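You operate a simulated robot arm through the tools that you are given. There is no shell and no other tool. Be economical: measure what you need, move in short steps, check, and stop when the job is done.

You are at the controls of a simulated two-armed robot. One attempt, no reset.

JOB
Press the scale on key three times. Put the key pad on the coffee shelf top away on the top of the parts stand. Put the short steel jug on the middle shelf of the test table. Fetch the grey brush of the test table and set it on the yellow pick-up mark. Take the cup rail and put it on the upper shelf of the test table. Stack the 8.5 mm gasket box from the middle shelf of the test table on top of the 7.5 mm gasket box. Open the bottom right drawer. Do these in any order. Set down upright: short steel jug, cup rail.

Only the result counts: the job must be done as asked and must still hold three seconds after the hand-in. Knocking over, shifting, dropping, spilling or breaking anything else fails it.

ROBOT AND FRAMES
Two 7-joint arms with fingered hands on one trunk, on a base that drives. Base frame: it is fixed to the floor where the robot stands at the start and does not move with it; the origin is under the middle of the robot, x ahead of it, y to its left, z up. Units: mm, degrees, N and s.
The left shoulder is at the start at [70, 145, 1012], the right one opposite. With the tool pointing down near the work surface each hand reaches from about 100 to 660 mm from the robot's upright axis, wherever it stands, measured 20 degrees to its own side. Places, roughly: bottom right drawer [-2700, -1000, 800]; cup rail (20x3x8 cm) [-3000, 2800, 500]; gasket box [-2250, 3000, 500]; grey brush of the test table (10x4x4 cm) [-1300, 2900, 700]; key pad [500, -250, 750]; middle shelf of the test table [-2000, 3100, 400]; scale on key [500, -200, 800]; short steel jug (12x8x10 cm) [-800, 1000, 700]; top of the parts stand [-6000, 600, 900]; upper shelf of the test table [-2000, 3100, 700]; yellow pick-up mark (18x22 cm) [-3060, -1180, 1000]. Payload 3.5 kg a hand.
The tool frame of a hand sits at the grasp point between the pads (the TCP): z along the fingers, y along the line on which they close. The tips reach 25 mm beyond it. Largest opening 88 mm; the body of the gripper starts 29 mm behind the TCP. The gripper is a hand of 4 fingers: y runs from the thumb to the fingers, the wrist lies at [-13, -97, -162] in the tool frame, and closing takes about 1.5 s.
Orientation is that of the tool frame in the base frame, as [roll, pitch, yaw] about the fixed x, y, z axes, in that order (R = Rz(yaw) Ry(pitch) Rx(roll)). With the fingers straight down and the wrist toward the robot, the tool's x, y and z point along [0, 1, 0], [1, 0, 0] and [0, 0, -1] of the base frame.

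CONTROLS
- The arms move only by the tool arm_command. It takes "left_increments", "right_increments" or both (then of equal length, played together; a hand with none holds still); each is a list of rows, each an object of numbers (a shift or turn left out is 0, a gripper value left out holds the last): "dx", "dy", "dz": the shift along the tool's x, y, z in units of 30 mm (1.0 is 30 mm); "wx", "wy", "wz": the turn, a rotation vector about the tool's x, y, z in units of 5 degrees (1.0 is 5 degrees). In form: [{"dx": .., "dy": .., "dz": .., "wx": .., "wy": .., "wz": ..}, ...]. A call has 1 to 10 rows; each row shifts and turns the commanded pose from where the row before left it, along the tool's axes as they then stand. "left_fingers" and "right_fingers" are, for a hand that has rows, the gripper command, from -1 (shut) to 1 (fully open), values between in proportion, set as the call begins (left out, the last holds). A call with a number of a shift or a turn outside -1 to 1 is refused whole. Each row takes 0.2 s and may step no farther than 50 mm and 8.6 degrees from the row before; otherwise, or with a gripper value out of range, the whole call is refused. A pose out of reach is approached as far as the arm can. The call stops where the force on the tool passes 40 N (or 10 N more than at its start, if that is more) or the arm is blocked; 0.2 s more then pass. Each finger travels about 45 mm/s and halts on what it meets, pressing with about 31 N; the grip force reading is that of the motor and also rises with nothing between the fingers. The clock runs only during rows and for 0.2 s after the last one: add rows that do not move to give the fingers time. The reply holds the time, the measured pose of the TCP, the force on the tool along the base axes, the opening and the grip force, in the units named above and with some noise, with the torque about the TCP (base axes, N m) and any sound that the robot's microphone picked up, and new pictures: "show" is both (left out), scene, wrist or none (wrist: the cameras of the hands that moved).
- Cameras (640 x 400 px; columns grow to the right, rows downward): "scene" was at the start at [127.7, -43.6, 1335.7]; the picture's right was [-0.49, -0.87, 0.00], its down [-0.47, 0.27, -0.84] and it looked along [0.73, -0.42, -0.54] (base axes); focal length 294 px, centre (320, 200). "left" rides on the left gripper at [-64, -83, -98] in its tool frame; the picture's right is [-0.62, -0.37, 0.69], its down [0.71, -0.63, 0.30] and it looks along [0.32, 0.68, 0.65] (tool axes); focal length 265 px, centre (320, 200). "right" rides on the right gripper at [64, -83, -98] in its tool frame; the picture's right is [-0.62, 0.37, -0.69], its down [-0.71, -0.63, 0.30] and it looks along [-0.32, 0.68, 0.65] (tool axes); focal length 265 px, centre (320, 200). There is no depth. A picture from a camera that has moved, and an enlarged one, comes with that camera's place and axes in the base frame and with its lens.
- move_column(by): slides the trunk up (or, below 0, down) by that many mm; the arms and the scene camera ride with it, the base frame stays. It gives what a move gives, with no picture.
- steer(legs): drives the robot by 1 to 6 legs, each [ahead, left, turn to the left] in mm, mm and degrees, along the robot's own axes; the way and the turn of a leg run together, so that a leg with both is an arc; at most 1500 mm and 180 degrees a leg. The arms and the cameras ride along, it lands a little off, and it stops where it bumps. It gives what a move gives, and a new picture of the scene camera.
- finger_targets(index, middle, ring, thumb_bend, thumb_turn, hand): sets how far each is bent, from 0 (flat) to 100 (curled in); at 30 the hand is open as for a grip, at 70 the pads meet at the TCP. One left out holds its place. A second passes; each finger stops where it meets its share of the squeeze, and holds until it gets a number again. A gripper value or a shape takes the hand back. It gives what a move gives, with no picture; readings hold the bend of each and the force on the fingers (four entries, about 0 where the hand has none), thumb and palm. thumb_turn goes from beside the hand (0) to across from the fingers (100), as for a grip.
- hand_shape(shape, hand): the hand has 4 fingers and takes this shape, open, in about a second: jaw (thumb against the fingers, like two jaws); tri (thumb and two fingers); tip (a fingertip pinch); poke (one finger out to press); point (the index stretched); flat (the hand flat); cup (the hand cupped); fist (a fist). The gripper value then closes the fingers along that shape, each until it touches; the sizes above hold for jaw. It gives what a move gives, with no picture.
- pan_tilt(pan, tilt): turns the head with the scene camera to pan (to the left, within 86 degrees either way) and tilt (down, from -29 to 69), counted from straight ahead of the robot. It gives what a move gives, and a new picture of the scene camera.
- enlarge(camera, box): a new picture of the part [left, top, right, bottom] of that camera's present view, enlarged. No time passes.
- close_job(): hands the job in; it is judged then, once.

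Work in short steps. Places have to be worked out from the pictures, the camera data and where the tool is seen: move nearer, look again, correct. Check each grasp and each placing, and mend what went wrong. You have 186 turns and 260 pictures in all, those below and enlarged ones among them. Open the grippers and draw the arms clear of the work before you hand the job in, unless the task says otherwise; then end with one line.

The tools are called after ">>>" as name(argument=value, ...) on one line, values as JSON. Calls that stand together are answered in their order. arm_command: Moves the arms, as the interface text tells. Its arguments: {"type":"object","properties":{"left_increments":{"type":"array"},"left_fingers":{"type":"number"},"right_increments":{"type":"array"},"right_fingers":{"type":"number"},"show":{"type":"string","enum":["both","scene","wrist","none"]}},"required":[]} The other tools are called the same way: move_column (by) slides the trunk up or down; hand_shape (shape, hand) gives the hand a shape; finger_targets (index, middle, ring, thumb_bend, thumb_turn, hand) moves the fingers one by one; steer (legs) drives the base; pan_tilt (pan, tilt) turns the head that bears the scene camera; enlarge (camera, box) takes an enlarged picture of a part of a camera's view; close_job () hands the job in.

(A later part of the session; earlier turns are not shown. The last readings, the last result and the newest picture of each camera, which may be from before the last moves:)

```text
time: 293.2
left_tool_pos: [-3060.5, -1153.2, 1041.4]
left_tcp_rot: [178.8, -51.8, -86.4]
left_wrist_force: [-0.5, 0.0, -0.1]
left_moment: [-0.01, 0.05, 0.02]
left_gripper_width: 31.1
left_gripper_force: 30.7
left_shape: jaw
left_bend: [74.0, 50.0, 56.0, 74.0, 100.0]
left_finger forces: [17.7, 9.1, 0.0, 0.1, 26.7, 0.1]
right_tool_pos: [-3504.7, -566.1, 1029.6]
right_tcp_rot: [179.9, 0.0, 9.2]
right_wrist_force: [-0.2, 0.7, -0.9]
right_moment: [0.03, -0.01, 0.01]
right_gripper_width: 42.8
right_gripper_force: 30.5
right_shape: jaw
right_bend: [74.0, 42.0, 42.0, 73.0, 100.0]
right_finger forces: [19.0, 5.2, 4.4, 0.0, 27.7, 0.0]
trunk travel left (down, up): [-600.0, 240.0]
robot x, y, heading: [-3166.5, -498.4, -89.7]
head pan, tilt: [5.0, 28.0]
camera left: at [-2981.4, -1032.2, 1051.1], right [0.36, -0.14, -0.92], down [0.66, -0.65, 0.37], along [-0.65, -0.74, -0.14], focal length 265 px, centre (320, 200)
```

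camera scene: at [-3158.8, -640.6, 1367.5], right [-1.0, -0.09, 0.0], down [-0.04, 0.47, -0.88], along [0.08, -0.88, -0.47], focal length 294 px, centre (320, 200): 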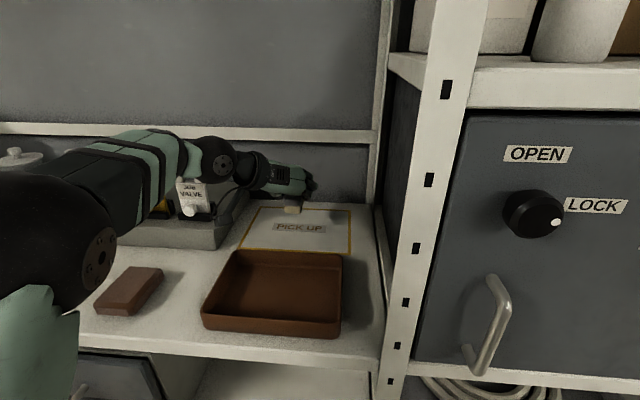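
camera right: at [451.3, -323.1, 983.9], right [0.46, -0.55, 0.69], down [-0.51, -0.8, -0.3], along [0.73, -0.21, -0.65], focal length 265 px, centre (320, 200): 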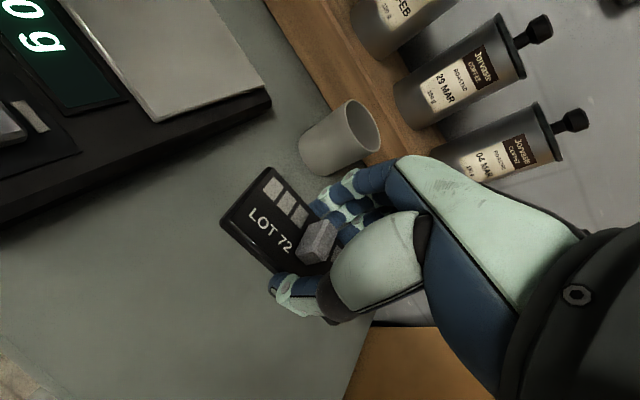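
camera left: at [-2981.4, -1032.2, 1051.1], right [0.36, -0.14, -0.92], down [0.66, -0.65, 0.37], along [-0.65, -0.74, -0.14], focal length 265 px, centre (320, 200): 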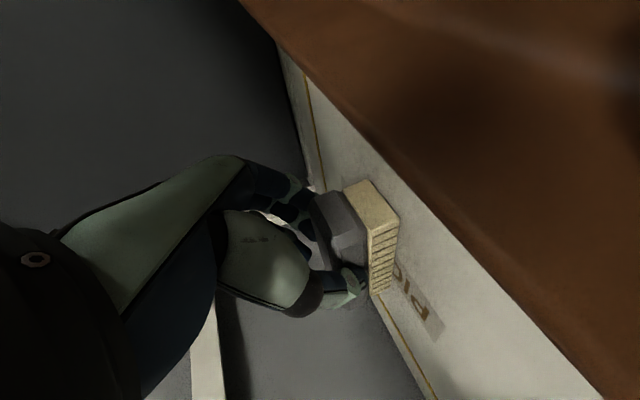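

>>> enlarge(camera="scene", box=[160, 140, 400, 290])

```text
2.67 times, centred on (280, 215) of scene
camera zoom: at [-3159.0, -638.1, 1367.8], right [-1.0, -0.09, 0.0], down [-0.04, 0.47, -0.88], along [0.08, -0.88, -0.47], focal length 785 px, centre (427, 160)
```

zoom: 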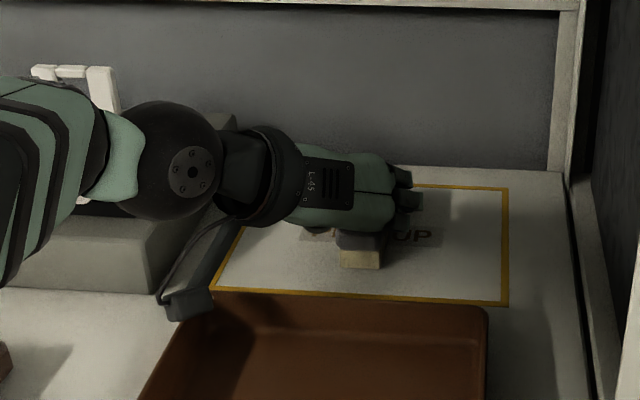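

The brush is over the centre of the mark, a few mm up. I lower 5 mm more and check the force.

>>> arm_command(left_increments=[{"dx": -0.13, "dz": 0.103}, {}], show="none")

```text
time: 293.8
left_tool_pos: [-3061.8, -1152.1, 1039.4]
left_tcp_rot: [178.8, -52.3, -86.4]
left_wrist_force: [0.7, -1.1, 11.2]
left_moment: [-0.16, 0.08, 0.13]
left_gripper_width: 31.1
left_gripper_force: 31.0
left_shape: jaw
left_bend: [74.0, 50.0, 56.0, 74.0, 100.0]
left_finger forces: [17.9, 9.9, 0.1, 0.0, 28.5, 0.0]
right_tool_pos: [-3505.0, -564.9, 1029.6]
right_tcp_rot: [179.9, -0.1, 9.2]
right_wrist_force: [-0.2, 0.8, -0.2]
right_moment: [-0.02, -0.01, 0.0]
right_gripper_width: 42.9
right_gripper_force: 31.0
right_shape: jaw
right_bend: [74.0, 42.0, 42.0, 73.0, 100.0]
right_finger forces: [18.9, 5.1, 4.3, 0.0, 27.7, 0.0]
trunk travel left (down, up): [-600.0, 240.0]
robot x, y, heading: [-3171.7, -499.1, -89.7]
head pan, tilt: [5.0, 28.0]
```

Contact (11 N). I open and withdraw up and back.

>>> arm_command(left_increments=[{}, {}, {}, {}, {}, {}, {}], left_fingers=1, show="none")

>>> arm_command(left_increments=[{"dz": -0.5}, {"dz": -0.9}, {"dz": -0.9}, {"dz": -0.9}, {"dx": -0.4, "dz": -0.8}, {"dx": -0.4, "dz": -0.8}, {"dx": -0.4, "dz": -0.8}, {"dx": -0.4, "dz": -0.8}], show="scene")

```text
time: 295.4
left_tool_pos: [-3061.1, -1153.3, 1036.6]
left_tcp_rot: [178.9, -51.9, -86.6]
left_wrist_force: [-0.3, -0.2, 0.4]
left_moment: [0.02, 0.0, 0.05]
left_gripper_width: 87.5
left_gripper_force: 0.0
left_shape: jaw
left_bend: [30.0, 30.0, 30.0, 30.0, 98.0]
left_finger forces: [0.1, 0.0, 0.0, 0.1, 0.0, 0.0]
right_tool_pos: [-3505.4, -566.6, 1031.0]
right_tcp_rot: [-179.9, 0.0, 9.3]
right_wrist_force: [0.0, 0.0, -0.1]
right_moment: [-0.01, 0.03, -0.03]
right_gripper_width: 43.0
right_gripper_force: 31.6
right_shape: jaw
right_bend: [74.0, 42.0, 42.0, 73.0, 100.0]
right_finger forces: [18.9, 5.1, 4.5, 0.0, 27.7, 0.0]
trunk travel left (down, up): [-600.0, 240.0]
robot x, y, heading: [-3167.6, -497.6, -89.8]
head pan, tilt: [5.0, 28.0]
```

```text
time: 297.2
left_tool_pos: [-3055.9, -984.3, 1117.6]
left_tcp_rot: [177.4, -51.9, -85.4]
left_wrist_force: [0.4, 0.7, -0.6]
left_moment: [-0.01, 0.04, 0.0]
left_gripper_width: 87.4
left_gripper_force: 0.1
left_shape: jaw
left_bend: [30.0, 30.0, 30.0, 30.0, 98.0]
left_finger forces: [0.1, 0.0, 0.0, 0.0, 0.0, 0.0]
left hand out of reach, approached as far as the arm can: row 8
right_tool_pos: [-3503.9, -566.0, 1030.0]
right_tcp_rot: [179.9, 0.0, 9.2]
right_wrist_force: [1.3, 0.2, -0.3]
right_moment: [0.03, 0.01, -0.01]
right_gripper_width: 42.9
right_gripper_force: 30.7
right_shape: jaw
right_bend: [74.0, 42.0, 42.0, 73.0, 100.0]
right_finger forces: [18.9, 5.1, 4.4, 0.0, 27.7, 0.1]
trunk travel left (down, up): [-600.0, 240.0]
robot x, y, heading: [-3168.4, -493.9, -89.7]
head pan, tilt: [5.0, 28.0]
camera scene: at [-3157.6, -637.7, 1367.8], right [-1.0, -0.09, 0.0], down [-0.04, 0.47, -0.88], along [0.08, -0.88, -0.47], focal length 294 px, centre (320, 200)
```

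scene: 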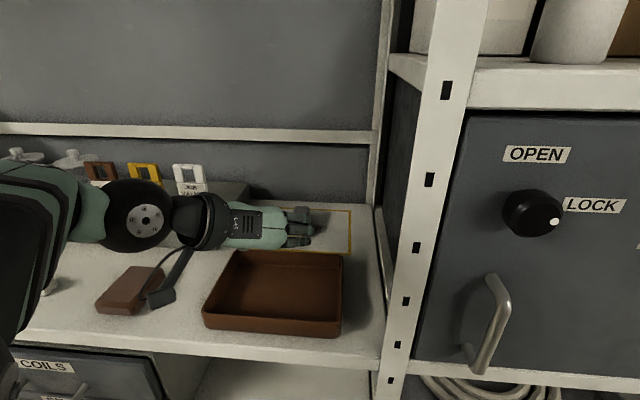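

Released. I back away, move left in front of the SEALS drawer and lower the trunk.

>>> steer(legs=[[-220, 0, 0], [0, 358, 0]])

>>> move_column(by=-200)

>>> arm_command(left_increments=[{"wz": -1}, {"wz": -1}, {"wz": -1}, {"wz": -1}, {"wz": -1}, {"wz": -1}, {"wz": -1}, {"wz": -1}, {"wz": -1}], show="none")

>>> arm_command(left_increments=[{"wz": -1}, {"wz": -1}, {"wz": -1}, {"wz": -1}, {"wz": -1}, {"wz": -1}, {"wz": -1}, {"wz": -1}, {"wz": -1}], show="none")

>>> pan_tilt(pan=-5, tilt=28)

```text
time: 300.7
left_tool_pos: [-2707.8, -765.8, 1115.5]
left_tcp_rot: [177.7, -51.8, -85.5]
left_wrist_force: [0.2, 0.1, 0.0]
left_moment: [-0.02, 0.02, -0.01]
left_gripper_width: 87.3
left_gripper_force: 0.1
left_shape: jaw
left_bend: [30.0, 30.0, 30.0, 30.0, 98.0]
left_finger forces: [0.0, 0.0, 0.0, 0.1, 0.0, 0.1]
right_tool_pos: [-3159.3, -347.9, 1030.1]
right_tcp_rot: [179.8, 0.0, 9.4]
right_wrist_force: [-0.2, -0.2, -1.4]
right_moment: [0.02, 0.01, 0.02]
right_gripper_width: 43.1
right_gripper_force: 30.6
right_shape: jaw
right_bend: [74.0, 42.0, 42.0, 73.0, 100.0]
right_finger forces: [18.9, 5.1, 4.4, 0.0, 27.7, 0.0]
trunk travel left (down, up): [-600.0, 240.0]
robot x, y, heading: [-2818.5, -278.3, -89.5]
head pan, tilt: [5.0, 28.0]
camera scene: at [-2812.9, -418.8, 1367.8], right [-1.0, -0.09, 0.0], down [-0.04, 0.47, -0.88], along [0.08, -0.88, -0.47], focal length 294 px, centre (320, 200)
```

scene: 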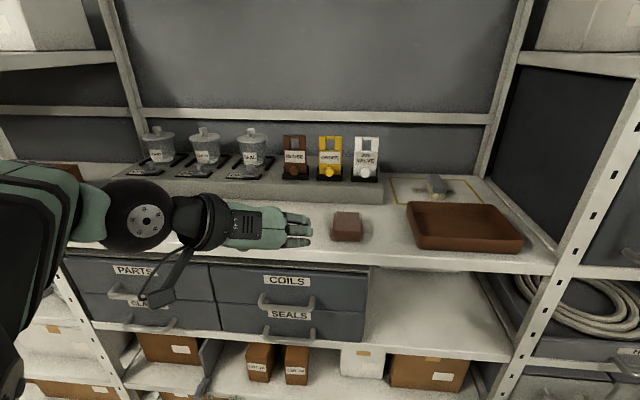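

```text
time: 302.9
left_tool_pos: [-2709.0, -766.4, 915.9]
left_tcp_rot: [177.4, -51.8, -85.1]
left_wrist_force: [0.5, -0.5, -0.2]
left_moment: [0.01, 0.01, 0.01]
left_gripper_width: 87.8
left_gripper_force: 0.0
left_shape: jaw
left_bend: [30.0, 30.0, 30.0, 30.0, 98.0]
left_finger forces: [0.0, 0.0, 0.1, 0.0, 0.0, 0.1]
right_tool_pos: [-3158.8, -348.8, 830.2]
right_tcp_rot: [180.0, 0.0, 9.3]
right_wrist_force: [-0.7, -0.1, 0.1]
right_moment: [0.0, -0.04, 0.01]
right_gripper_width: 42.8
right_gripper_force: 30.9
right_shape: jaw
right_bend: [74.0, 42.0, 42.0, 73.0, 100.0]
right_finger forces: [18.9, 5.1, 4.3, 0.0, 27.7, 0.1]
trunk travel left (down, up): [-400.0, 440.0]
robot x, y, heading: [-2822.5, -280.2, -89.7]
head pan, tilt: [5.0, 28.0]
```

```text
time: 304.9
left_tool_pos: [-2684.7, -786.4, 901.7]
left_tcp_rot: [136.7, -31.7, -28.1]
left_wrist_force: [-0.5, -0.4, 0.3]
left_moment: [0.03, 0.01, -0.04]
left_gripper_width: 87.4
left_gripper_force: 0.0
left_shape: jaw
left_bend: [30.0, 30.0, 30.0, 30.0, 98.0]
left_finger forces: [0.0, 0.1, 0.0, 0.0, 0.1, 0.1]
left hand out of reach, approached as far as the arm can: row 2, 3, 4, 5, 6, 7, 8, 9
right_tool_pos: [-3157.9, -347.3, 830.0]
right_tcp_rot: [179.9, 0.0, 9.2]
right_wrist_force: [-0.4, -0.4, -0.2]
right_moment: [-0.04, 0.0, -0.05]
right_gripper_width: 43.0
right_gripper_force: 31.3
right_shape: jaw
right_bend: [74.0, 42.0, 42.0, 73.0, 100.0]
right_finger forces: [18.9, 5.1, 4.5, 0.1, 27.7, 0.0]
trunk travel left (down, up): [-400.0, 440.0]
robot x, y, heading: [-2822.0, -277.2, -89.6]
head pan, tilt: [5.0, 28.0]
```

```text
time: 306.9
left_tool_pos: [-2662.5, -810.1, 872.5]
left_tcp_rot: [128.3, 1.4, 2.6]
left_wrist_force: [0.2, -0.3, -0.9]
left_moment: [-0.03, 0.01, -0.02]
left_gripper_width: 87.3
left_gripper_force: 0.0
left_shape: jaw
left_bend: [30.0, 30.0, 30.0, 30.0, 98.0]
left_finger forces: [0.1, 0.0, 0.0, 0.0, 0.0, 0.0]
left hand out of reach, approached as far as the arm can: row 1, 2, 3, 4, 5, 6, 7
right_tool_pos: [-3159.3, -348.4, 829.3]
right_tcp_rot: [179.9, -0.1, 9.3]
right_wrist_force: [1.4, 0.5, -0.6]
right_moment: [0.03, 0.01, 0.02]
right_gripper_width: 42.6
right_gripper_force: 31.0
right_shape: jaw
right_bend: [74.0, 42.0, 42.0, 73.0, 100.0]
right_finger forces: [18.9, 5.1, 4.4, 0.0, 27.7, 0.0]
trunk travel left (down, up): [-400.0, 440.0]
robot x, y, heading: [-2819.6, -281.7, -89.6]
head pan, tilt: [5.0, 28.0]
```

```text
time: 307.6
left_tool_pos: [-2659.7, -810.9, 870.5]
left_tcp_rot: [128.4, 1.5, 2.7]
left_wrist_force: [0.3, -0.4, 0.1]
left_moment: [0.01, 0.01, 0.01]
left_gripper_width: 87.5
left_gripper_force: 0.1
left_shape: jaw
left_bend: [30.0, 30.0, 30.0, 30.0, 98.0]
left_finger forces: [0.0, 0.0, 0.0, 0.1, 0.0, 0.1]
right_tool_pos: [-3159.2, -348.2, 830.6]
right_tcp_rot: [179.9, 0.0, 9.3]
right_wrist_force: [-0.4, 0.1, -0.3]
right_moment: [-0.03, -0.01, 0.01]
right_gripper_width: 43.2
right_gripper_force: 31.1
right_shape: jaw
right_bend: [74.0, 42.0, 42.0, 73.0, 100.0]
right_finger forces: [18.9, 5.1, 4.4, 0.0, 27.7, 0.0]
trunk travel left (down, up): [-400.0, 440.0]
robot x, y, heading: [-2821.8, -281.8, -89.5]
head pan, tilt: [-5.0, 28.0]
camera scene: at [-2828.2, -418.9, 1167.8], right [-1.0, 0.08, 0.0], down [0.04, 0.47, -0.88], along [-0.07, -0.88, -0.47], focal length 294 px, centre (320, 200)
```

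scene: 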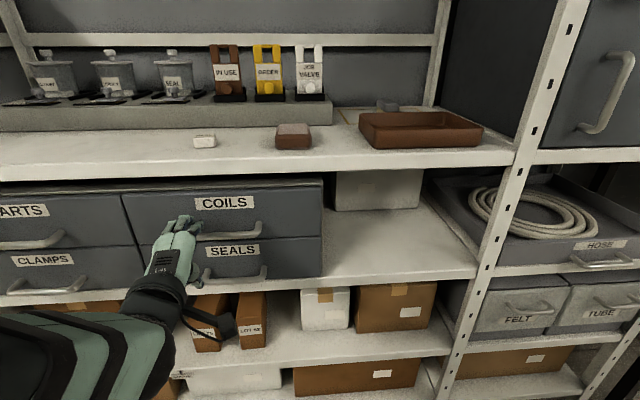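

The brush lies on the mark. The SEALS handle is near [-2699,-898,748], a bar along x. I back 50 mm and bring the left hand to a pre-grasp in front of it.

>>> steer(legs=[[-50, 0, 0]])

>>> arm_command(left_increments=[{"dx": -0.43, "dy": -0.2, "dz": 1.0}, {"dx": -0.43, "dy": -0.2, "dz": 1.0}, {"dx": -0.43, "dy": -0.2, "dz": 1.0}, {"dy": -0.6, "dz": 0.4}], show="wrist")

```text
time: 308.5
left_tool_pos: [-2660.2, -760.3, 870.9]
left_tcp_rot: [128.1, 1.5, 2.6]
left_wrist_force: [-0.3, 0.7, 0.9]
left_moment: [-0.01, 0.01, -0.04]
left_gripper_width: 87.8
left_gripper_force: 0.1
left_shape: jaw
left_bend: [30.0, 30.0, 30.0, 30.0, 98.0]
left_finger forces: [0.1, 0.0, 0.0, 0.0, 0.0, 0.0]
right_tool_pos: [-3159.7, -298.5, 830.8]
right_tcp_rot: [179.9, 0.0, 9.3]
right_wrist_force: [-0.3, 0.7, -0.4]
right_moment: [-0.03, 0.0, 0.0]
right_gripper_width: 42.7
right_gripper_force: 31.1
right_shape: jaw
right_bend: [74.0, 42.0, 42.0, 73.0, 100.0]
right_finger forces: [18.9, 5.1, 4.5, 0.0, 27.8, 0.0]
trunk travel left (down, up): [-400.0, 440.0]
robot x, y, heading: [-2821.7, -229.7, -89.6]
head pan, tilt: [-5.0, 28.0]
camera scene: at [-2828.7, -368.7, 1168.0], right [-1.0, 0.08, 0.0], down [0.04, 0.47, -0.88], along [-0.07, -0.88, -0.47], focal length 294 px, centre (320, 200)
```

scene: 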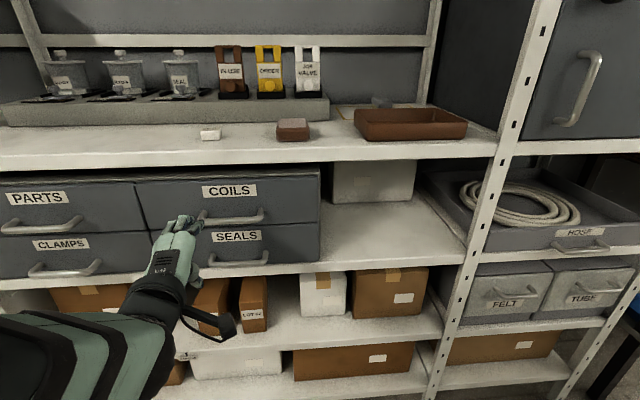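

```text
time: 309.5
left_tool_pos: [-2693.0, -820.0, 788.2]
left_tcp_rot: [127.8, 2.8, 3.5]
left_wrist_force: [-0.3, 0.1, -0.3]
left_moment: [0.02, -0.02, 0.0]
left_gripper_width: 87.7
left_gripper_force: 0.1
left_shape: jaw
left_bend: [30.0, 30.0, 30.0, 30.0, 98.0]
left_finger forces: [0.1, 0.1, 0.1, 0.1, 0.1, 0.0]
right_tool_pos: [-3158.4, -299.0, 830.7]
right_tcp_rot: [180.0, 0.1, 9.2]
right_wrist_force: [-0.2, 0.7, -1.1]
right_moment: [-0.01, 0.01, -0.01]
right_gripper_width: 42.8
right_gripper_force: 31.5
right_shape: jaw
right_bend: [74.0, 42.0, 42.0, 73.0, 100.0]
right_finger forces: [18.8, 5.2, 4.4, 0.0, 27.7, 0.1]
trunk travel left (down, up): [-400.0, 440.0]
robot x, y, heading: [-2821.8, -231.1, -89.8]
head pan, tilt: [-5.0, 28.0]
camera left: at [-2764.4, -696.6, 786.4], right [-0.63, -0.36, -0.68], down [0.67, 0.19, -0.72], along [0.39, -0.91, 0.12], focal length 265 px, centre (320, 200)
```

left: 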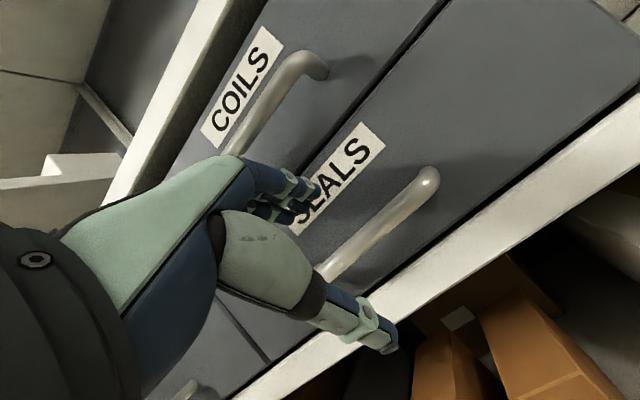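

Handle triangulates to about [-2692,-875,769]. I advance 25 mm with a 10 mm shift toward the finger side and look.

>>> arm_command(left_increments=[{"dy": 0.17, "dz": 0.42}, {"dy": 0.17, "dz": 0.42}], show="wrist")

```text
time: 310.0
left_tool_pos: [-2697.1, -834.7, 775.9]
left_tcp_rot: [128.1, 1.2, 2.7]
left_wrist_force: [0.5, 12.3, 3.2]
left_moment: [-0.55, -0.01, -0.04]
left_gripper_width: 87.0
left_gripper_force: 0.1
left_shape: jaw
left_bend: [30.0, 30.0, 30.0, 30.0, 98.0]
left_finger forces: [9.5, 3.2, 0.0, 0.1, 0.0, 0.0]
right_tool_pos: [-3158.5, -297.6, 829.9]
right_tcp_rot: [179.9, 0.0, 9.3]
right_wrist_force: [-0.2, -0.5, -0.7]
right_moment: [0.0, -0.02, -0.01]
right_gripper_width: 42.8
right_gripper_force: 30.8
right_shape: jaw
right_bend: [74.0, 42.0, 42.0, 73.0, 100.0]
right_finger forces: [18.9, 5.1, 4.4, 0.1, 27.8, 0.0]
trunk travel left (down, up): [-400.0, 440.0]
robot x, y, heading: [-2819.5, -230.3, -89.5]
head pan, tilt: [-5.0, 28.0]
stopped in row 2 (left hand): the force on the tool passed its limit at 42 N (the readings are from after the stop); the commanded pose is now the measured one
camera left: at [-2766.0, -708.2, 774.0], right [-0.62, -0.35, -0.7], down [0.69, 0.18, -0.7], along [0.37, -0.92, 0.13], focal length 265 px, centre (320, 200)
```

left: 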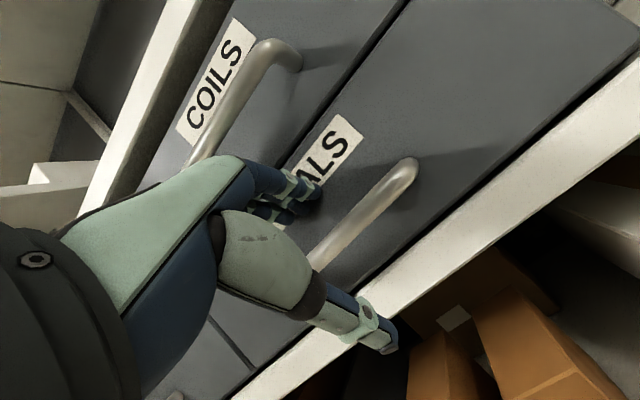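

The fingertips touched the drawer face (y≈-884), so the bar is at y≈-855. I back off, half-close, and come in again to just short of the bar.

>>> arm_command(left_increments=[{"dz": -0.4}, {}, {}, {}, {}, {"dy": 0.25}, {"dz": 0.35}, {"dz": 0.35}], left_fingers=0, show="wrist")

```text
time: 311.8
left_tool_pos: [-2696.7, -847.9, 775.9]
left_tcp_rot: [128.1, 1.4, 2.7]
left_wrist_force: [-0.3, 1.5, 0.1]
left_moment: [-0.02, -0.01, 0.0]
left_gripper_width: 43.5
left_gripper_force: 0.1
left_shape: jaw
left_bend: [74.0, 45.0, 41.0, 69.0, 100.0]
left_finger forces: [1.2, 0.2, 0.1, 0.1, 0.0, 0.1]
right_tool_pos: [-3158.1, -299.8, 831.3]
right_tcp_rot: [179.9, 0.0, 9.3]
right_wrist_force: [0.3, 0.0, -0.7]
right_moment: [-0.01, -0.01, 0.01]
right_gripper_width: 42.8
right_gripper_force: 31.0
right_shape: jaw
right_bend: [74.0, 42.0, 42.0, 73.0, 100.0]
right_finger forces: [18.9, 5.2, 4.4, 0.1, 27.7, 0.1]
trunk travel left (down, up): [-400.0, 440.0]
robot x, y, heading: [-2816.9, -227.2, -89.8]
head pan, tilt: [-5.0, 28.0]
camera left: at [-2766.3, -721.4, 773.1], right [-0.62, -0.35, -0.7], down [0.69, 0.18, -0.7], along [0.37, -0.92, 0.13], focal length 265 px, centre (320, 200)
```

left: 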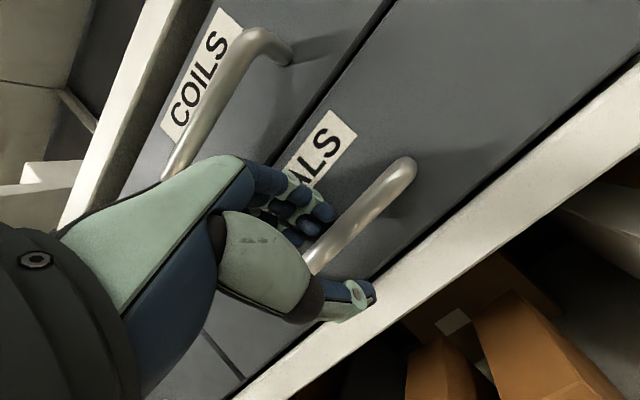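

The bar is between fingers and thumb. I close.

>>> arm_command(left_increments=[{}, {}, {}, {}, {}, {}, {}], left_fingers=-1, show="wrist")

```text
time: 313.4
left_tool_pos: [-2696.7, -848.0, 772.1]
left_tcp_rot: [128.7, 1.3, 2.8]
left_wrist_force: [0.2, 6.2, -21.9]
left_moment: [0.15, -0.11, -0.14]
left_gripper_width: 1.6
left_gripper_force: 31.1
left_shape: jaw
left_bend: [76.0, 70.0, 70.0, 73.0, 100.0]
left_finger forces: [0.1, 5.1, 3.0, 0.0, 35.2, 0.0]
right_tool_pos: [-3158.3, -299.4, 830.5]
right_tcp_rot: [-179.9, 0.0, 9.3]
right_wrist_force: [0.9, 0.5, -1.0]
right_moment: [-0.05, 0.06, 0.01]
right_gripper_width: 42.9
right_gripper_force: 31.6
right_shape: jaw
right_bend: [74.0, 42.0, 42.0, 73.0, 100.0]
right_finger forces: [18.9, 5.1, 4.4, 0.1, 27.6, 0.0]
trunk travel left (down, up): [-400.0, 440.0]
robot x, y, heading: [-2823.1, -228.8, -89.7]
head pan, tilt: [-5.0, 28.0]
camera left: at [-2766.0, -722.4, 770.2], right [-0.62, -0.34, -0.71], down [0.69, 0.19, -0.7], along [0.37, -0.92, 0.12], focal length 265 px, centre (320, 200)
```

left: 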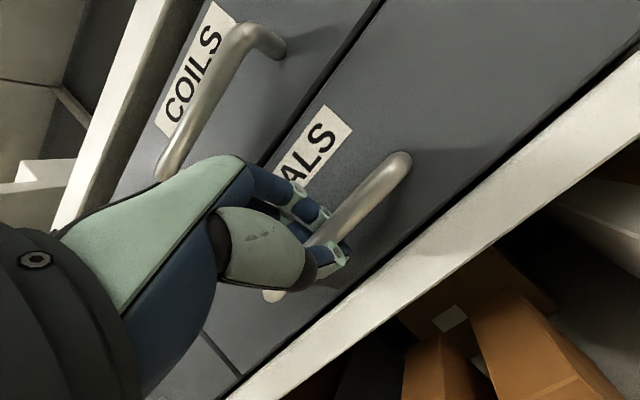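

The fingers wrap behind the bar and the thumb holds from below. I pull by driving back slowly 60 mm first.

>>> steer(legs=[[-60, 0, 0]])

```text
time: 314.4
left_tool_pos: [-2696.6, -788.5, 772.7]
left_tcp_rot: [128.6, 1.3, 2.9]
left_wrist_force: [0.9, 0.1, -24.5]
left_moment: [0.12, -0.12, -0.19]
left_gripper_width: 1.4
left_gripper_force: 31.6
left_shape: jaw
left_bend: [76.0, 70.0, 70.0, 73.0, 100.0]
left_finger forces: [0.0, 9.9, 3.9, 0.0, 34.9, 0.0]
right_tool_pos: [-3158.0, -242.2, 831.2]
right_tcp_rot: [-179.9, 0.0, 9.4]
right_wrist_force: [-0.6, -0.1, -1.0]
right_moment: [-0.03, -0.01, -0.03]
right_gripper_width: 43.1
right_gripper_force: 31.4
right_shape: jaw
right_bend: [74.0, 42.0, 42.0, 73.0, 100.0]
right_finger forces: [18.9, 5.1, 4.4, 0.1, 27.7, 0.0]
trunk travel left (down, up): [-400.0, 440.0]
robot x, y, heading: [-2822.5, -172.8, -89.6]
head pan, tilt: [-5.0, 28.0]
camera scene: at [-2828.0, -313.2, 1167.4], right [-1.0, 0.08, 0.0], down [0.04, 0.47, -0.88], along [-0.07, -0.88, -0.47], focal length 294 px, centre (320, 200)
```

scene: 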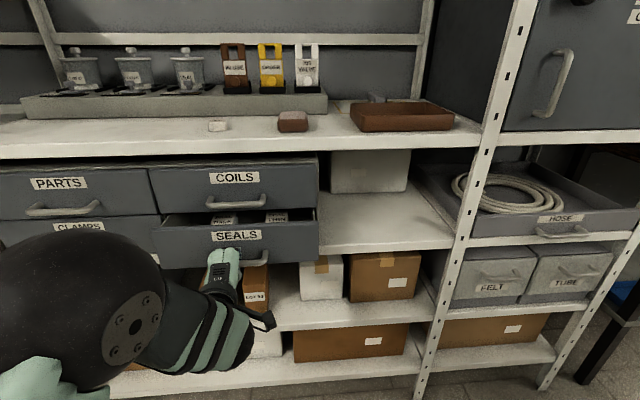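

The drawer is opening. I drive back another 110 mm.

>>> steer(legs=[[-110, 0, 0]])

>>> arm_command(left_increments=[{"dy": -0.3, "dz": -0.39}, {"dy": -0.3, "dz": -0.39}, {"dy": -0.3, "dz": -0.39}, {"dy": -0.3, "dz": -0.39}], show="scene")

```text
time: 315.6
left_tool_pos: [-2697.2, -677.4, 771.7]
left_tcp_rot: [128.9, 1.4, 2.6]
left_wrist_force: [2.8, 0.7, -22.2]
left_moment: [0.1, -0.1, -0.17]
left_gripper_width: 0.9
left_gripper_force: 31.2
left_shape: jaw
left_bend: [76.0, 70.0, 70.0, 73.0, 100.0]
left_finger forces: [0.0, 7.5, 4.1, 0.0, 35.1, 0.1]
right_tool_pos: [-3157.2, -129.1, 830.5]
right_tcp_rot: [-179.8, 0.1, 9.2]
right_wrist_force: [0.1, 0.9, -0.3]
right_moment: [0.01, 0.0, 0.01]
right_gripper_width: 43.0
right_gripper_force: 31.3
right_shape: jaw
right_bend: [74.0, 42.0, 42.0, 73.0, 100.0]
right_finger forces: [18.9, 5.0, 4.4, 0.0, 27.8, 0.0]
trunk travel left (down, up): [-400.0, 440.0]
robot x, y, heading: [-2819.8, -56.0, -89.7]
head pan, tilt: [-5.0, 28.0]
camera scene: at [-2828.2, -200.9, 1167.4], right [-1.0, 0.08, 0.0], down [0.04, 0.47, -0.88], along [-0.07, -0.88, -0.47], focal length 294 px, centre (320, 200)
```

scene: 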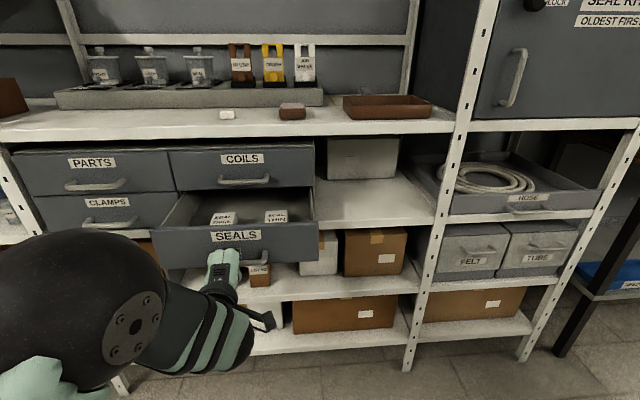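

```text
time: 316.6
left_tool_pos: [-2698.6, -616.3, 769.1]
left_tcp_rot: [129.0, 1.4, 2.9]
left_wrist_force: [8.3, 0.0, -18.9]
left_moment: [0.05, -0.1, -0.11]
left_gripper_width: 1.6
left_gripper_force: 31.0
left_shape: jaw
left_bend: [76.0, 70.0, 70.0, 73.0, 100.0]
left_finger forces: [0.0, 7.1, 3.8, 0.0, 35.3, 0.1]
right_tool_pos: [-3157.4, -129.1, 831.4]
right_tcp_rot: [-180.0, 0.1, 9.3]
right_wrist_force: [0.4, 0.2, 0.2]
right_moment: [0.04, -0.02, 0.01]
right_gripper_width: 42.8
right_gripper_force: 31.6
right_shape: jaw
right_bend: [74.0, 42.0, 42.0, 73.0, 100.0]
right_finger forces: [19.0, 5.1, 4.4, 0.0, 27.7, 0.0]
trunk travel left (down, up): [-400.0, 440.0]
robot x, y, heading: [-2820.3, -62.1, -89.9]
head pan, tilt: [-5.0, 28.0]
camera scene: at [-2827.2, -201.1, 1167.3], right [-1.0, 0.08, 0.0], down [0.04, 0.47, -0.88], along [-0.07, -0.88, -0.47], focal length 294 px, centre (320, 200)
```

scene: 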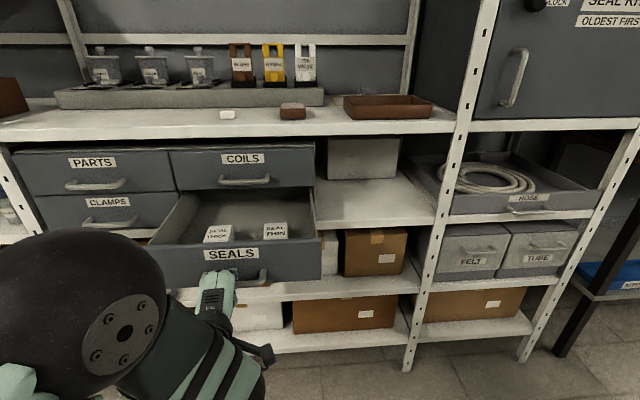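

Opened about 230 mm with no resistance. I pull another 35 mm, then release.

>>> arm_command(left_increments=[{"dy": -0.3, "dz": -0.39}, {"dy": -0.3, "dz": -0.39}, {}], show="none")

>>> arm_command(left_increments=[{}, {}, {}, {}, {}], left_fingers=0, show="wrist")

```text
time: 317.4
left_tool_pos: [-2693.2, -591.4, 770.6]
left_tcp_rot: [129.9, 4.5, 4.7]
left_wrist_force: [-23.7, -1.0, -21.0]
left_moment: [0.09, -0.08, -0.44]
left_gripper_width: 1.6
left_gripper_force: 30.9
left_shape: jaw
left_bend: [76.0, 70.0, 70.0, 73.0, 100.0]
left_finger forces: [0.0, 11.5, 5.3, 0.1, 34.7, 0.1]
right_tool_pos: [-3161.0, -127.7, 828.1]
right_tcp_rot: [-180.0, -0.1, 9.1]
right_wrist_force: [0.5, 0.1, 0.0]
right_moment: [0.02, 0.0, 0.05]
right_gripper_width: 42.8
right_gripper_force: 30.5
right_shape: jaw
right_bend: [74.0, 42.0, 42.0, 73.0, 100.0]
right_finger forces: [18.9, 5.0, 4.3, 0.1, 27.7, 0.0]
trunk travel left (down, up): [-400.0, 440.0]
robot x, y, heading: [-2821.8, -60.0, -90.0]
head pan, tilt: [-5.0, 28.0]
```

```text
time: 318.6
left_tool_pos: [-2686.1, -588.9, 776.8]
left_tcp_rot: [129.1, 4.3, 5.2]
left_wrist_force: [0.2, -0.2, 0.9]
left_moment: [0.01, 0.01, 0.01]
left_gripper_width: 43.6
left_gripper_force: 0.0
left_shape: jaw
left_bend: [74.0, 45.0, 41.0, 70.0, 100.0]
left_finger forces: [0.1, 0.1, 0.0, 0.0, 0.0, 0.1]
right_tool_pos: [-3159.4, -127.7, 830.1]
right_tcp_rot: [180.0, -0.1, 9.2]
right_wrist_force: [0.4, 0.8, -0.6]
right_moment: [-0.03, 0.0, -0.01]
right_gripper_width: 42.9
right_gripper_force: 31.2
right_shape: jaw
right_bend: [74.0, 42.0, 42.0, 73.0, 100.0]
right_finger forces: [18.9, 5.0, 4.4, 0.1, 27.8, 0.0]
trunk travel left (down, up): [-400.0, 440.0]
robot x, y, heading: [-2824.9, -58.2, -89.8]
head pan, tilt: [-5.0, 28.0]
camera left: at [-2761.0, -466.9, 779.6], right [-0.64, -0.36, -0.67], down [0.64, 0.22, -0.73], along [0.42, -0.9, 0.09], focal length 265 px, centre (320, 200)
```

left: 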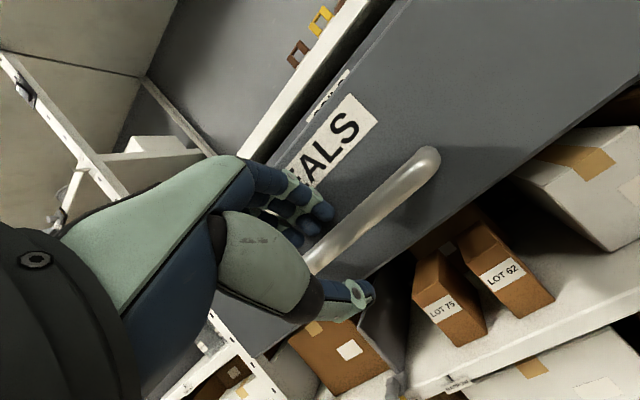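

I withdraw along the tool axis at half opening, so as not to push the drawer.

>>> arm_command(left_increments=[{"dz": -0.3}, {"dz": -0.3}, {"dz": -0.5}, {"dz": -0.5}, {"dz": -0.5}], show="none")

>>> enlarge(camera="scene", box=[0, 60, 480, 360])

```text
time: 319.8
left_tool_pos: [-2690.7, -540.0, 817.5]
left_tcp_rot: [128.9, 4.4, 4.9]
left_wrist_force: [-0.3, 0.7, -0.8]
left_moment: [-0.02, 0.0, -0.02]
left_gripper_width: 43.6
left_gripper_force: 0.0
left_shape: jaw
left_bend: [74.0, 45.0, 41.0, 70.0, 100.0]
left_finger forces: [0.0, 0.1, 0.1, 0.0, 0.0, 0.1]
right_tool_pos: [-3159.3, -127.0, 830.6]
right_tcp_rot: [179.9, -0.1, 9.2]
right_wrist_force: [0.4, -0.5, -0.6]
right_moment: [0.01, 0.02, 0.02]
right_gripper_width: 42.8
right_gripper_force: 30.6
right_shape: jaw
right_bend: [74.0, 42.0, 42.0, 73.0, 100.0]
right_finger forces: [18.9, 5.1, 4.4, 0.0, 27.7, 0.1]
trunk travel left (down, up): [-400.0, 440.0]
robot x, y, heading: [-2822.5, -57.5, -90.0]
head pan, tilt: [-5.0, 28.0]
```

```text
1.33 times, centred on (240, 210) of scene
camera zoom: at [-2829.6, -197.9, 1167.8], right [-1.0, 0.08, 0.0], down [0.04, 0.47, -0.88], along [-0.07, -0.88, -0.47], focal length 392 px, centre (427, 187)
```

zoom: 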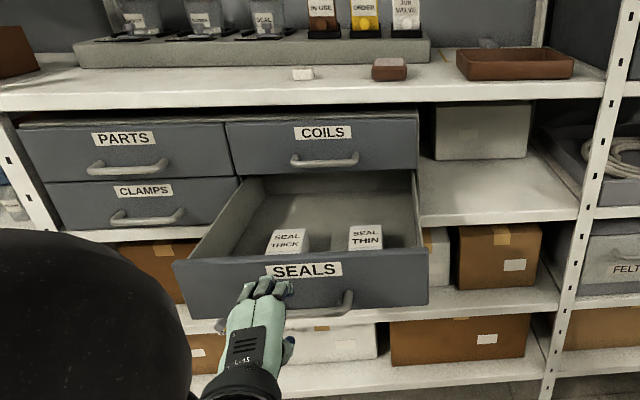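

The drawer stands open about 255 mm. I tuck the left hand in (tool down) for the drive to the parts stand.

>>> arm_command(left_increments=[{"wx": 1, "dz": -0.3}, {"wx": 1}, {"wx": 1}, {"wx": 1}, {"wx": 1}, {"wx": 1}, {"wx": 1}, {"wx": 1}, {"wx": 1}, {"wx": 1}], show="none")

>>> arm_command(left_increments=[{"dy": -0.9}, {"dy": -0.9}, {"dy": -0.9}, {"dy": -0.9}], left_fingers=1, show="none")

>>> pan_tilt(pan=-80, tilt=18)

```text
time: 322.0
left_tool_pos: [-2703.9, -530.9, 819.8]
left_tcp_rot: [178.8, 1.2, 2.8]
left_wrist_force: [-0.8, -0.1, -0.6]
left_moment: [0.01, -0.01, -0.01]
left_gripper_width: 43.9
left_gripper_force: 0.1
left_shape: jaw
left_bend: [74.0, 45.0, 41.0, 70.0, 100.0]
left_finger forces: [0.1, 0.0, 0.1, 0.0, 0.0, 0.0]
right_tool_pos: [-3159.5, -127.6, 829.8]
right_tcp_rot: [179.9, 0.0, 9.2]
right_wrist_force: [0.3, -0.2, -0.3]
right_moment: [-0.02, -0.03, -0.01]
right_gripper_width: 42.9
right_gripper_force: 30.6
right_shape: jaw
right_bend: [74.0, 42.0, 42.0, 73.0, 100.0]
right_finger forces: [18.9, 5.1, 4.4, 0.0, 27.6, 0.1]
trunk travel left (down, up): [-400.0, 440.0]
robot x, y, heading: [-2823.8, -55.8, -89.8]
head pan, tilt: [-5.0, 28.0]
```

```text
time: 323.0
left_tool_pos: [-2708.5, -422.8, 817.5]
left_tcp_rot: [178.7, 1.3, 2.9]
left_wrist_force: [-0.8, 0.1, -0.2]
left_moment: [-0.04, 0.0, 0.03]
left_gripper_width: 87.5
left_gripper_force: 0.0
left_shape: jaw
left_bend: [30.0, 30.0, 30.0, 30.0, 98.0]
left_finger forces: [0.0, 0.0, 0.0, 0.0, 0.0, 0.0]
right_tool_pos: [-3159.0, -126.8, 830.8]
right_tcp_rot: [180.0, 0.1, 9.2]
right_wrist_force: [0.1, 0.0, -0.1]
right_moment: [0.02, 0.01, -0.02]
right_gripper_width: 42.7
right_gripper_force: 30.7
right_shape: jaw
right_bend: [74.0, 42.0, 42.0, 73.0, 100.0]
right_finger forces: [18.9, 5.1, 4.4, 0.0, 27.8, 0.1]
trunk travel left (down, up): [-400.0, 440.0]
robot x, y, heading: [-2825.5, -54.0, -90.0]
head pan, tilt: [-5.0, 28.0]
```

```text
time: 324.5
left_tool_pos: [-2709.9, -422.9, 816.8]
left_tcp_rot: [178.7, 1.3, 2.8]
left_wrist_force: [0.2, 0.8, 0.3]
left_moment: [0.01, 0.01, -0.04]
left_gripper_width: 87.6
left_gripper_force: 0.2
left_shape: jaw
left_bend: [30.0, 30.0, 30.0, 30.0, 98.0]
left_finger forces: [0.0, 0.0, 0.1, 0.0, 0.0, 0.1]
right_tool_pos: [-3159.0, -126.2, 830.8]
right_tcp_rot: [179.9, 0.0, 9.2]
right_wrist_force: [0.2, 0.2, -0.4]
right_moment: [0.03, -0.03, 0.02]
right_gripper_width: 42.8
right_gripper_force: 31.1
right_shape: jaw
right_bend: [74.0, 42.0, 42.0, 73.0, 100.0]
right_finger forces: [19.0, 5.1, 4.4, 0.0, 27.8, 0.0]
trunk travel left (down, up): [-400.0, 440.0]
robot x, y, heading: [-2821.4, -59.3, -89.6]
head pan, tilt: [-80.0, 18.0]
camera scene: at [-2913.6, -124.1, 1183.9], right [-0.18, 0.98, 0.0], down [0.3, 0.06, -0.95], along [-0.94, -0.17, -0.31], focal length 294 px, centre (320, 200)
```

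scene: 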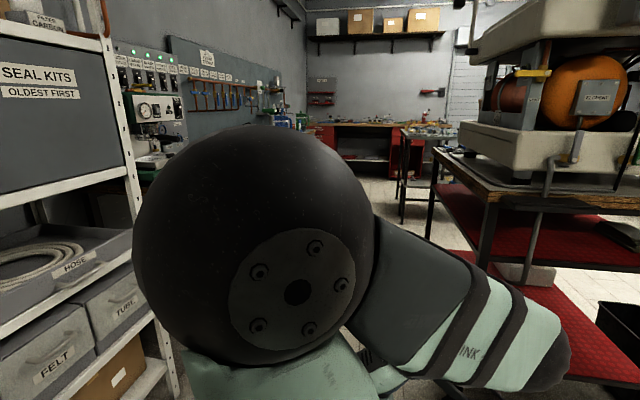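

The path west along y≈-100 is clear (red table at y>335). I slide right towards the parts stand.

>>> steer(legs=[[40, -1300, 0], [0, -1100, 0]])

>>> pan_tilt(pan=-86, tilt=15)

```text
time: 336.1
left_tool_pos: [-5096.7, -429.2, 817.0]
left_tcp_rot: [178.8, 1.3, 0.8]
left_wrist_force: [-1.1, -1.1, -0.7]
left_moment: [-0.01, 0.03, 0.03]
left_gripper_width: 87.8
left_gripper_force: 0.1
left_shape: jaw
left_bend: [30.0, 30.0, 30.0, 30.0, 98.0]
left_finger forces: [0.0, 0.0, 0.0, 0.0, 0.1, 0.0]
right_tool_pos: [-5536.2, -117.7, 830.0]
right_tcp_rot: [179.9, 0.0, 7.2]
right_wrist_force: [-0.1, -0.5, -0.5]
right_moment: [0.0, -0.01, 0.0]
right_gripper_width: 42.9
right_gripper_force: 30.9
right_shape: jaw
right_bend: [74.0, 42.0, 42.0, 73.0, 100.0]
right_finger forces: [19.1, 5.1, 4.4, 0.0, 27.6, 0.1]
trunk travel left (down, up): [-400.0, 440.0]
robot x, y, heading: [-5200.0, -61.0, -92.0]
head pan, tilt: [-80.0, 18.0]
camera scene: at [-5291.2, -122.7, 1183.9], right [-0.14, 0.99, 0.0], down [0.31, 0.04, -0.95], along [-0.94, -0.14, -0.31], focal length 294 px, centre (320, 200)
```

scene: 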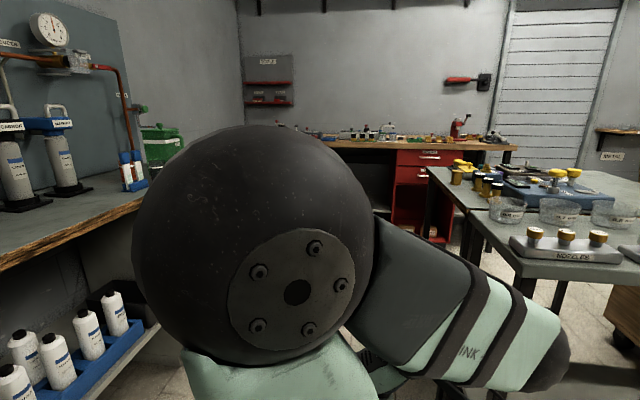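

```text
time: 336.8
left_tool_pos: [-5096.7, -429.1, 817.2]
left_tcp_rot: [178.6, 1.3, 0.8]
left_wrist_force: [-0.2, -0.6, 0.1]
left_moment: [0.01, 0.01, -0.01]
left_gripper_width: 87.7
left_gripper_force: 0.1
left_shape: jaw
left_bend: [30.0, 30.0, 30.0, 30.0, 98.0]
left_finger forces: [0.0, 0.0, 0.0, 0.1, 0.1, 0.1]
right_tool_pos: [-5535.9, -116.3, 829.1]
right_tcp_rot: [-180.0, 0.0, 7.2]
right_wrist_force: [0.4, 0.1, -1.3]
right_moment: [0.01, -0.02, 0.03]
right_gripper_width: 42.8
right_gripper_force: 30.6
right_shape: jaw
right_bend: [74.0, 42.0, 42.0, 73.0, 100.0]
right_finger forces: [19.0, 5.2, 4.3, 0.0, 27.7, 0.0]
trunk travel left (down, up): [-400.0, 440.0]
robot x, y, heading: [-5197.8, -60.9, -92.0]
head pan, tilt: [-85.9, 15.0]
camera scene: at [-5291.9, -113.2, 1188.8], right [-0.04, 1.0, 0.0], down [0.26, 0.01, -0.97], along [-0.97, -0.04, -0.26], focal length 294 px, centre (320, 200)
```

scene: 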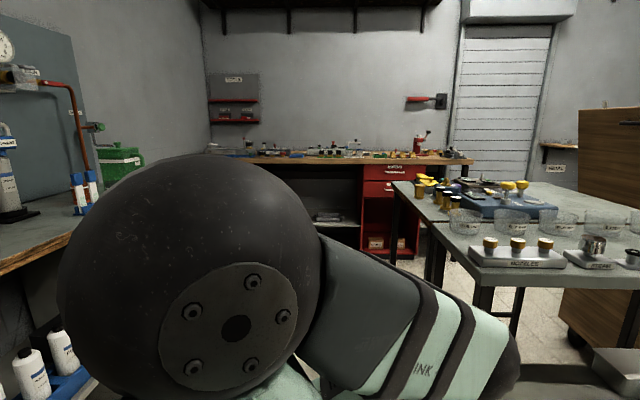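

The parts stand is near x -5810…-6105, y>165. I move south a bit, turn to face +y and approach its south end.

>>> steer(legs=[[230, 0, 0], [0, 0, 91], [0, 0, 91], [0, 700, 0]])

>>> pan_tilt(pan=0, tilt=25)

```text
time: 349.7
left_tool_pos: [-6028.1, 43.0, 817.4]
left_tcp_rot: [178.7, 1.3, -174.7]
left_wrist_force: [0.0, -0.6, -0.4]
left_moment: [-0.01, 0.0, 0.0]
left_gripper_width: 88.0
left_gripper_force: 0.1
left_shape: jaw
left_bend: [30.0, 30.0, 30.0, 30.0, 98.0]
left_finger forces: [0.1, 0.1, 0.1, 0.1, 0.0, 0.0]
right_tool_pos: [-5565.9, -236.0, 829.9]
right_tcp_rot: [180.0, -0.1, -168.4]
right_wrist_force: [-0.1, -0.8, -1.2]
right_moment: [0.02, -0.04, -0.02]
right_gripper_width: 42.6
right_gripper_force: 31.4
right_shape: jaw
right_bend: [74.0, 42.0, 42.0, 73.0, 100.0]
right_finger forces: [19.0, 5.2, 4.2, 0.1, 27.7, 0.0]
trunk travel left (down, up): [-400.0, 440.0]
robot x, y, heading: [-5900.3, -320.5, 92.5]
head pan, tilt: [-85.9, 15.0]
camera scene: at [-5809.8, -256.4, 1188.9], right [0.12, -0.99, 0.0], down [-0.26, -0.03, -0.97], along [0.96, 0.11, -0.26], focal length 294 px, centre (320, 200)
```

scene: 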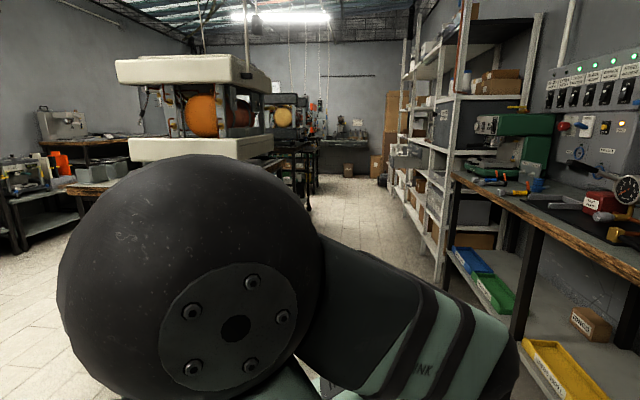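

```text
time: 351.3
left_tool_pos: [-6025.8, 41.8, 816.1]
left_tcp_rot: [178.7, 1.2, -174.7]
left_wrist_force: [0.1, -0.4, -0.4]
left_moment: [-0.01, -0.02, 0.0]
left_gripper_width: 87.5
left_gripper_force: 0.0
left_shape: jaw
left_bend: [30.0, 30.0, 30.0, 30.0, 98.0]
left_finger forces: [0.0, 0.0, 0.1, 0.0, 0.0, 0.1]
right_tool_pos: [-5566.1, -236.1, 830.1]
right_tcp_rot: [180.0, 0.0, -168.3]
right_wrist_force: [-0.6, -0.3, -0.2]
right_moment: [0.0, -0.02, 0.0]
right_gripper_width: 42.9
right_gripper_force: 31.0
right_shape: jaw
right_bend: [74.0, 42.0, 42.0, 73.0, 100.0]
right_finger forces: [19.0, 5.1, 4.3, 0.0, 27.7, 0.0]
trunk travel left (down, up): [-400.0, 440.0]
robot x, y, heading: [-5898.9, -316.8, 92.5]
head pan, tilt: [0.0, 25.0]
camera scene: at [-5906.3, -175.2, 1172.6], right [1.0, 0.05, 0.0], down [0.02, -0.42, -0.91], along [-0.04, 0.91, -0.42], focal length 294 px, centre (320, 200)
```

scene: 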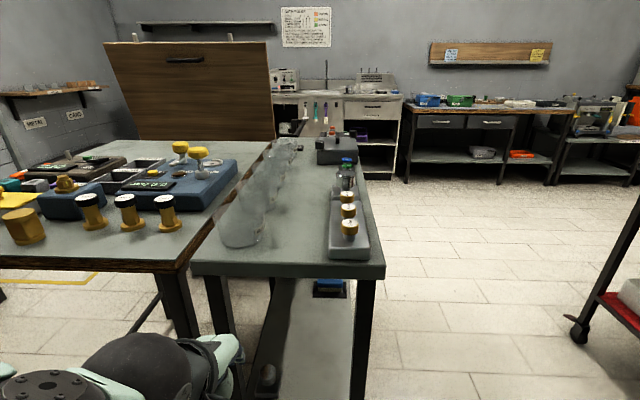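

The parts stand is the narrow grey table (x -6113…-5828, near edge y≈165), with a free strip between dishes and NOZZLES tray. I raise the trunk and shift left so the right hand is in front of it.

>>> move_column(by=200)

>>> steer(legs=[[0, 210, -2.5]])

>>> pan_tilt(pan=-12, tilt=38)

```text
time: 353.5
left_tool_pos: [-6028.1, 42.1, 1016.9]
left_tcp_rot: [178.7, 1.3, -174.7]
left_wrist_force: [0.6, -0.5, 0.1]
left_moment: [0.03, 0.02, 0.02]
left_gripper_width: 87.6
left_gripper_force: 0.0
left_shape: jaw
left_bend: [30.0, 30.0, 30.0, 30.0, 98.0]
left_finger forces: [0.0, 0.1, 0.0, 0.0, 0.0, 0.1]
right_tool_pos: [-5565.1, -235.4, 1030.4]
right_tcp_rot: [179.9, 0.0, -168.3]
right_wrist_force: [0.2, -0.2, 0.5]
right_moment: [-0.01, -0.01, 0.01]
right_gripper_width: 42.7
right_gripper_force: 31.2
right_shape: jaw
right_bend: [74.0, 42.0, 42.0, 73.0, 100.0]
right_finger forces: [19.0, 5.2, 4.2, 0.0, 27.7, 0.0]
trunk travel left (down, up): [-600.0, 240.0]
robot x, y, heading: [-5898.8, -317.3, 92.9]
head pan, tilt: [0.0, 25.0]
```

```text
time: 355.1
left_tool_pos: [-6221.5, 42.4, 1016.8]
left_tcp_rot: [178.8, 1.3, -177.3]
left_wrist_force: [-0.9, 0.4, 0.6]
left_moment: [-0.02, 0.03, 0.03]
left_gripper_width: 87.7
left_gripper_force: 0.1
left_shape: jaw
left_bend: [30.0, 30.0, 30.0, 30.0, 98.0]
left_finger forces: [0.0, 0.0, 0.0, 0.0, 0.0, 0.0]
right_tool_pos: [-5772.3, -256.2, 1030.9]
right_tcp_rot: [-180.0, 0.0, -170.9]
right_wrist_force: [-0.4, 0.5, -0.4]
right_moment: [-0.01, -0.01, 0.03]
right_gripper_width: 43.0
right_gripper_force: 31.3
right_shape: jaw
right_bend: [74.0, 42.0, 42.0, 73.0, 100.0]
right_finger forces: [19.1, 5.2, 4.2, 0.0, 27.8, 0.1]
trunk travel left (down, up): [-600.0, 240.0]
robot x, y, heading: [-6110.7, -323.8, 90.1]
head pan, tilt: [0.0, 25.0]
camera scene: at [-6110.7, -180.1, 1372.6], right [1.0, 0.0, 0.0], down [0.0, -0.42, -0.91], along [0.0, 0.91, -0.42], focal length 294 px, centre (320, 200)
```

scene: 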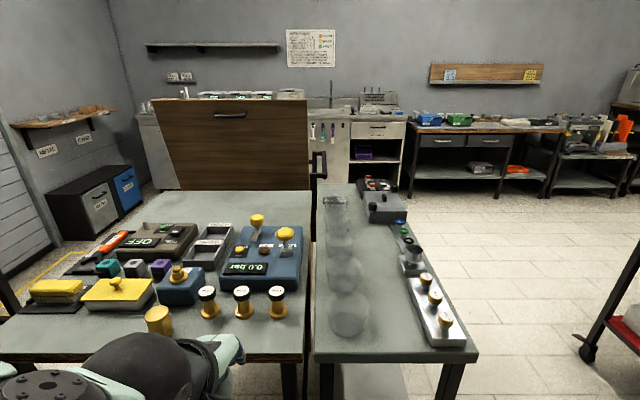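

```text
time: 355.9
left_tool_pos: [-6223.8, 42.3, 1016.1]
left_tcp_rot: [178.7, 1.3, -177.3]
left_wrist_force: [0.1, 0.5, 0.5]
left_moment: [-0.04, -0.01, -0.02]
left_gripper_width: 87.5
left_gripper_force: 0.0
left_shape: jaw
left_bend: [30.0, 30.0, 30.0, 30.0, 98.0]
left_finger forces: [0.0, 0.0, 0.0, 0.1, 0.1, 0.1]
right_tool_pos: [-5774.0, -255.9, 1029.8]
right_tcp_rot: [-179.9, -0.1, -170.8]
right_wrist_force: [0.1, -0.4, -0.1]
right_moment: [0.0, 0.01, 0.0]
right_gripper_width: 42.8
right_gripper_force: 31.5
right_shape: jaw
right_bend: [74.0, 42.0, 42.0, 73.0, 100.0]
right_finger forces: [18.9, 5.3, 4.2, 0.1, 27.6, 0.0]
trunk travel left (down, up): [-600.0, 240.0]
robot x, y, heading: [-6115.3, -324.7, 89.9]
head pan, tilt: [-12.0, 38.0]
camera scene: at [-6093.5, -187.7, 1352.3], right [0.98, -0.21, 0.0], down [-0.13, -0.6, -0.79], along [0.16, 0.77, -0.62], focal length 294 px, centre (320, 200)
```

scene: 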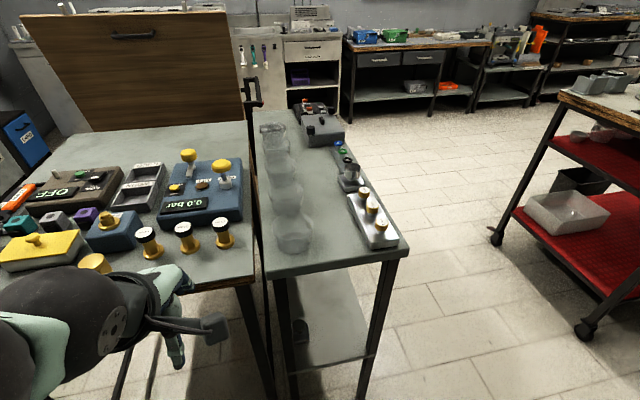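

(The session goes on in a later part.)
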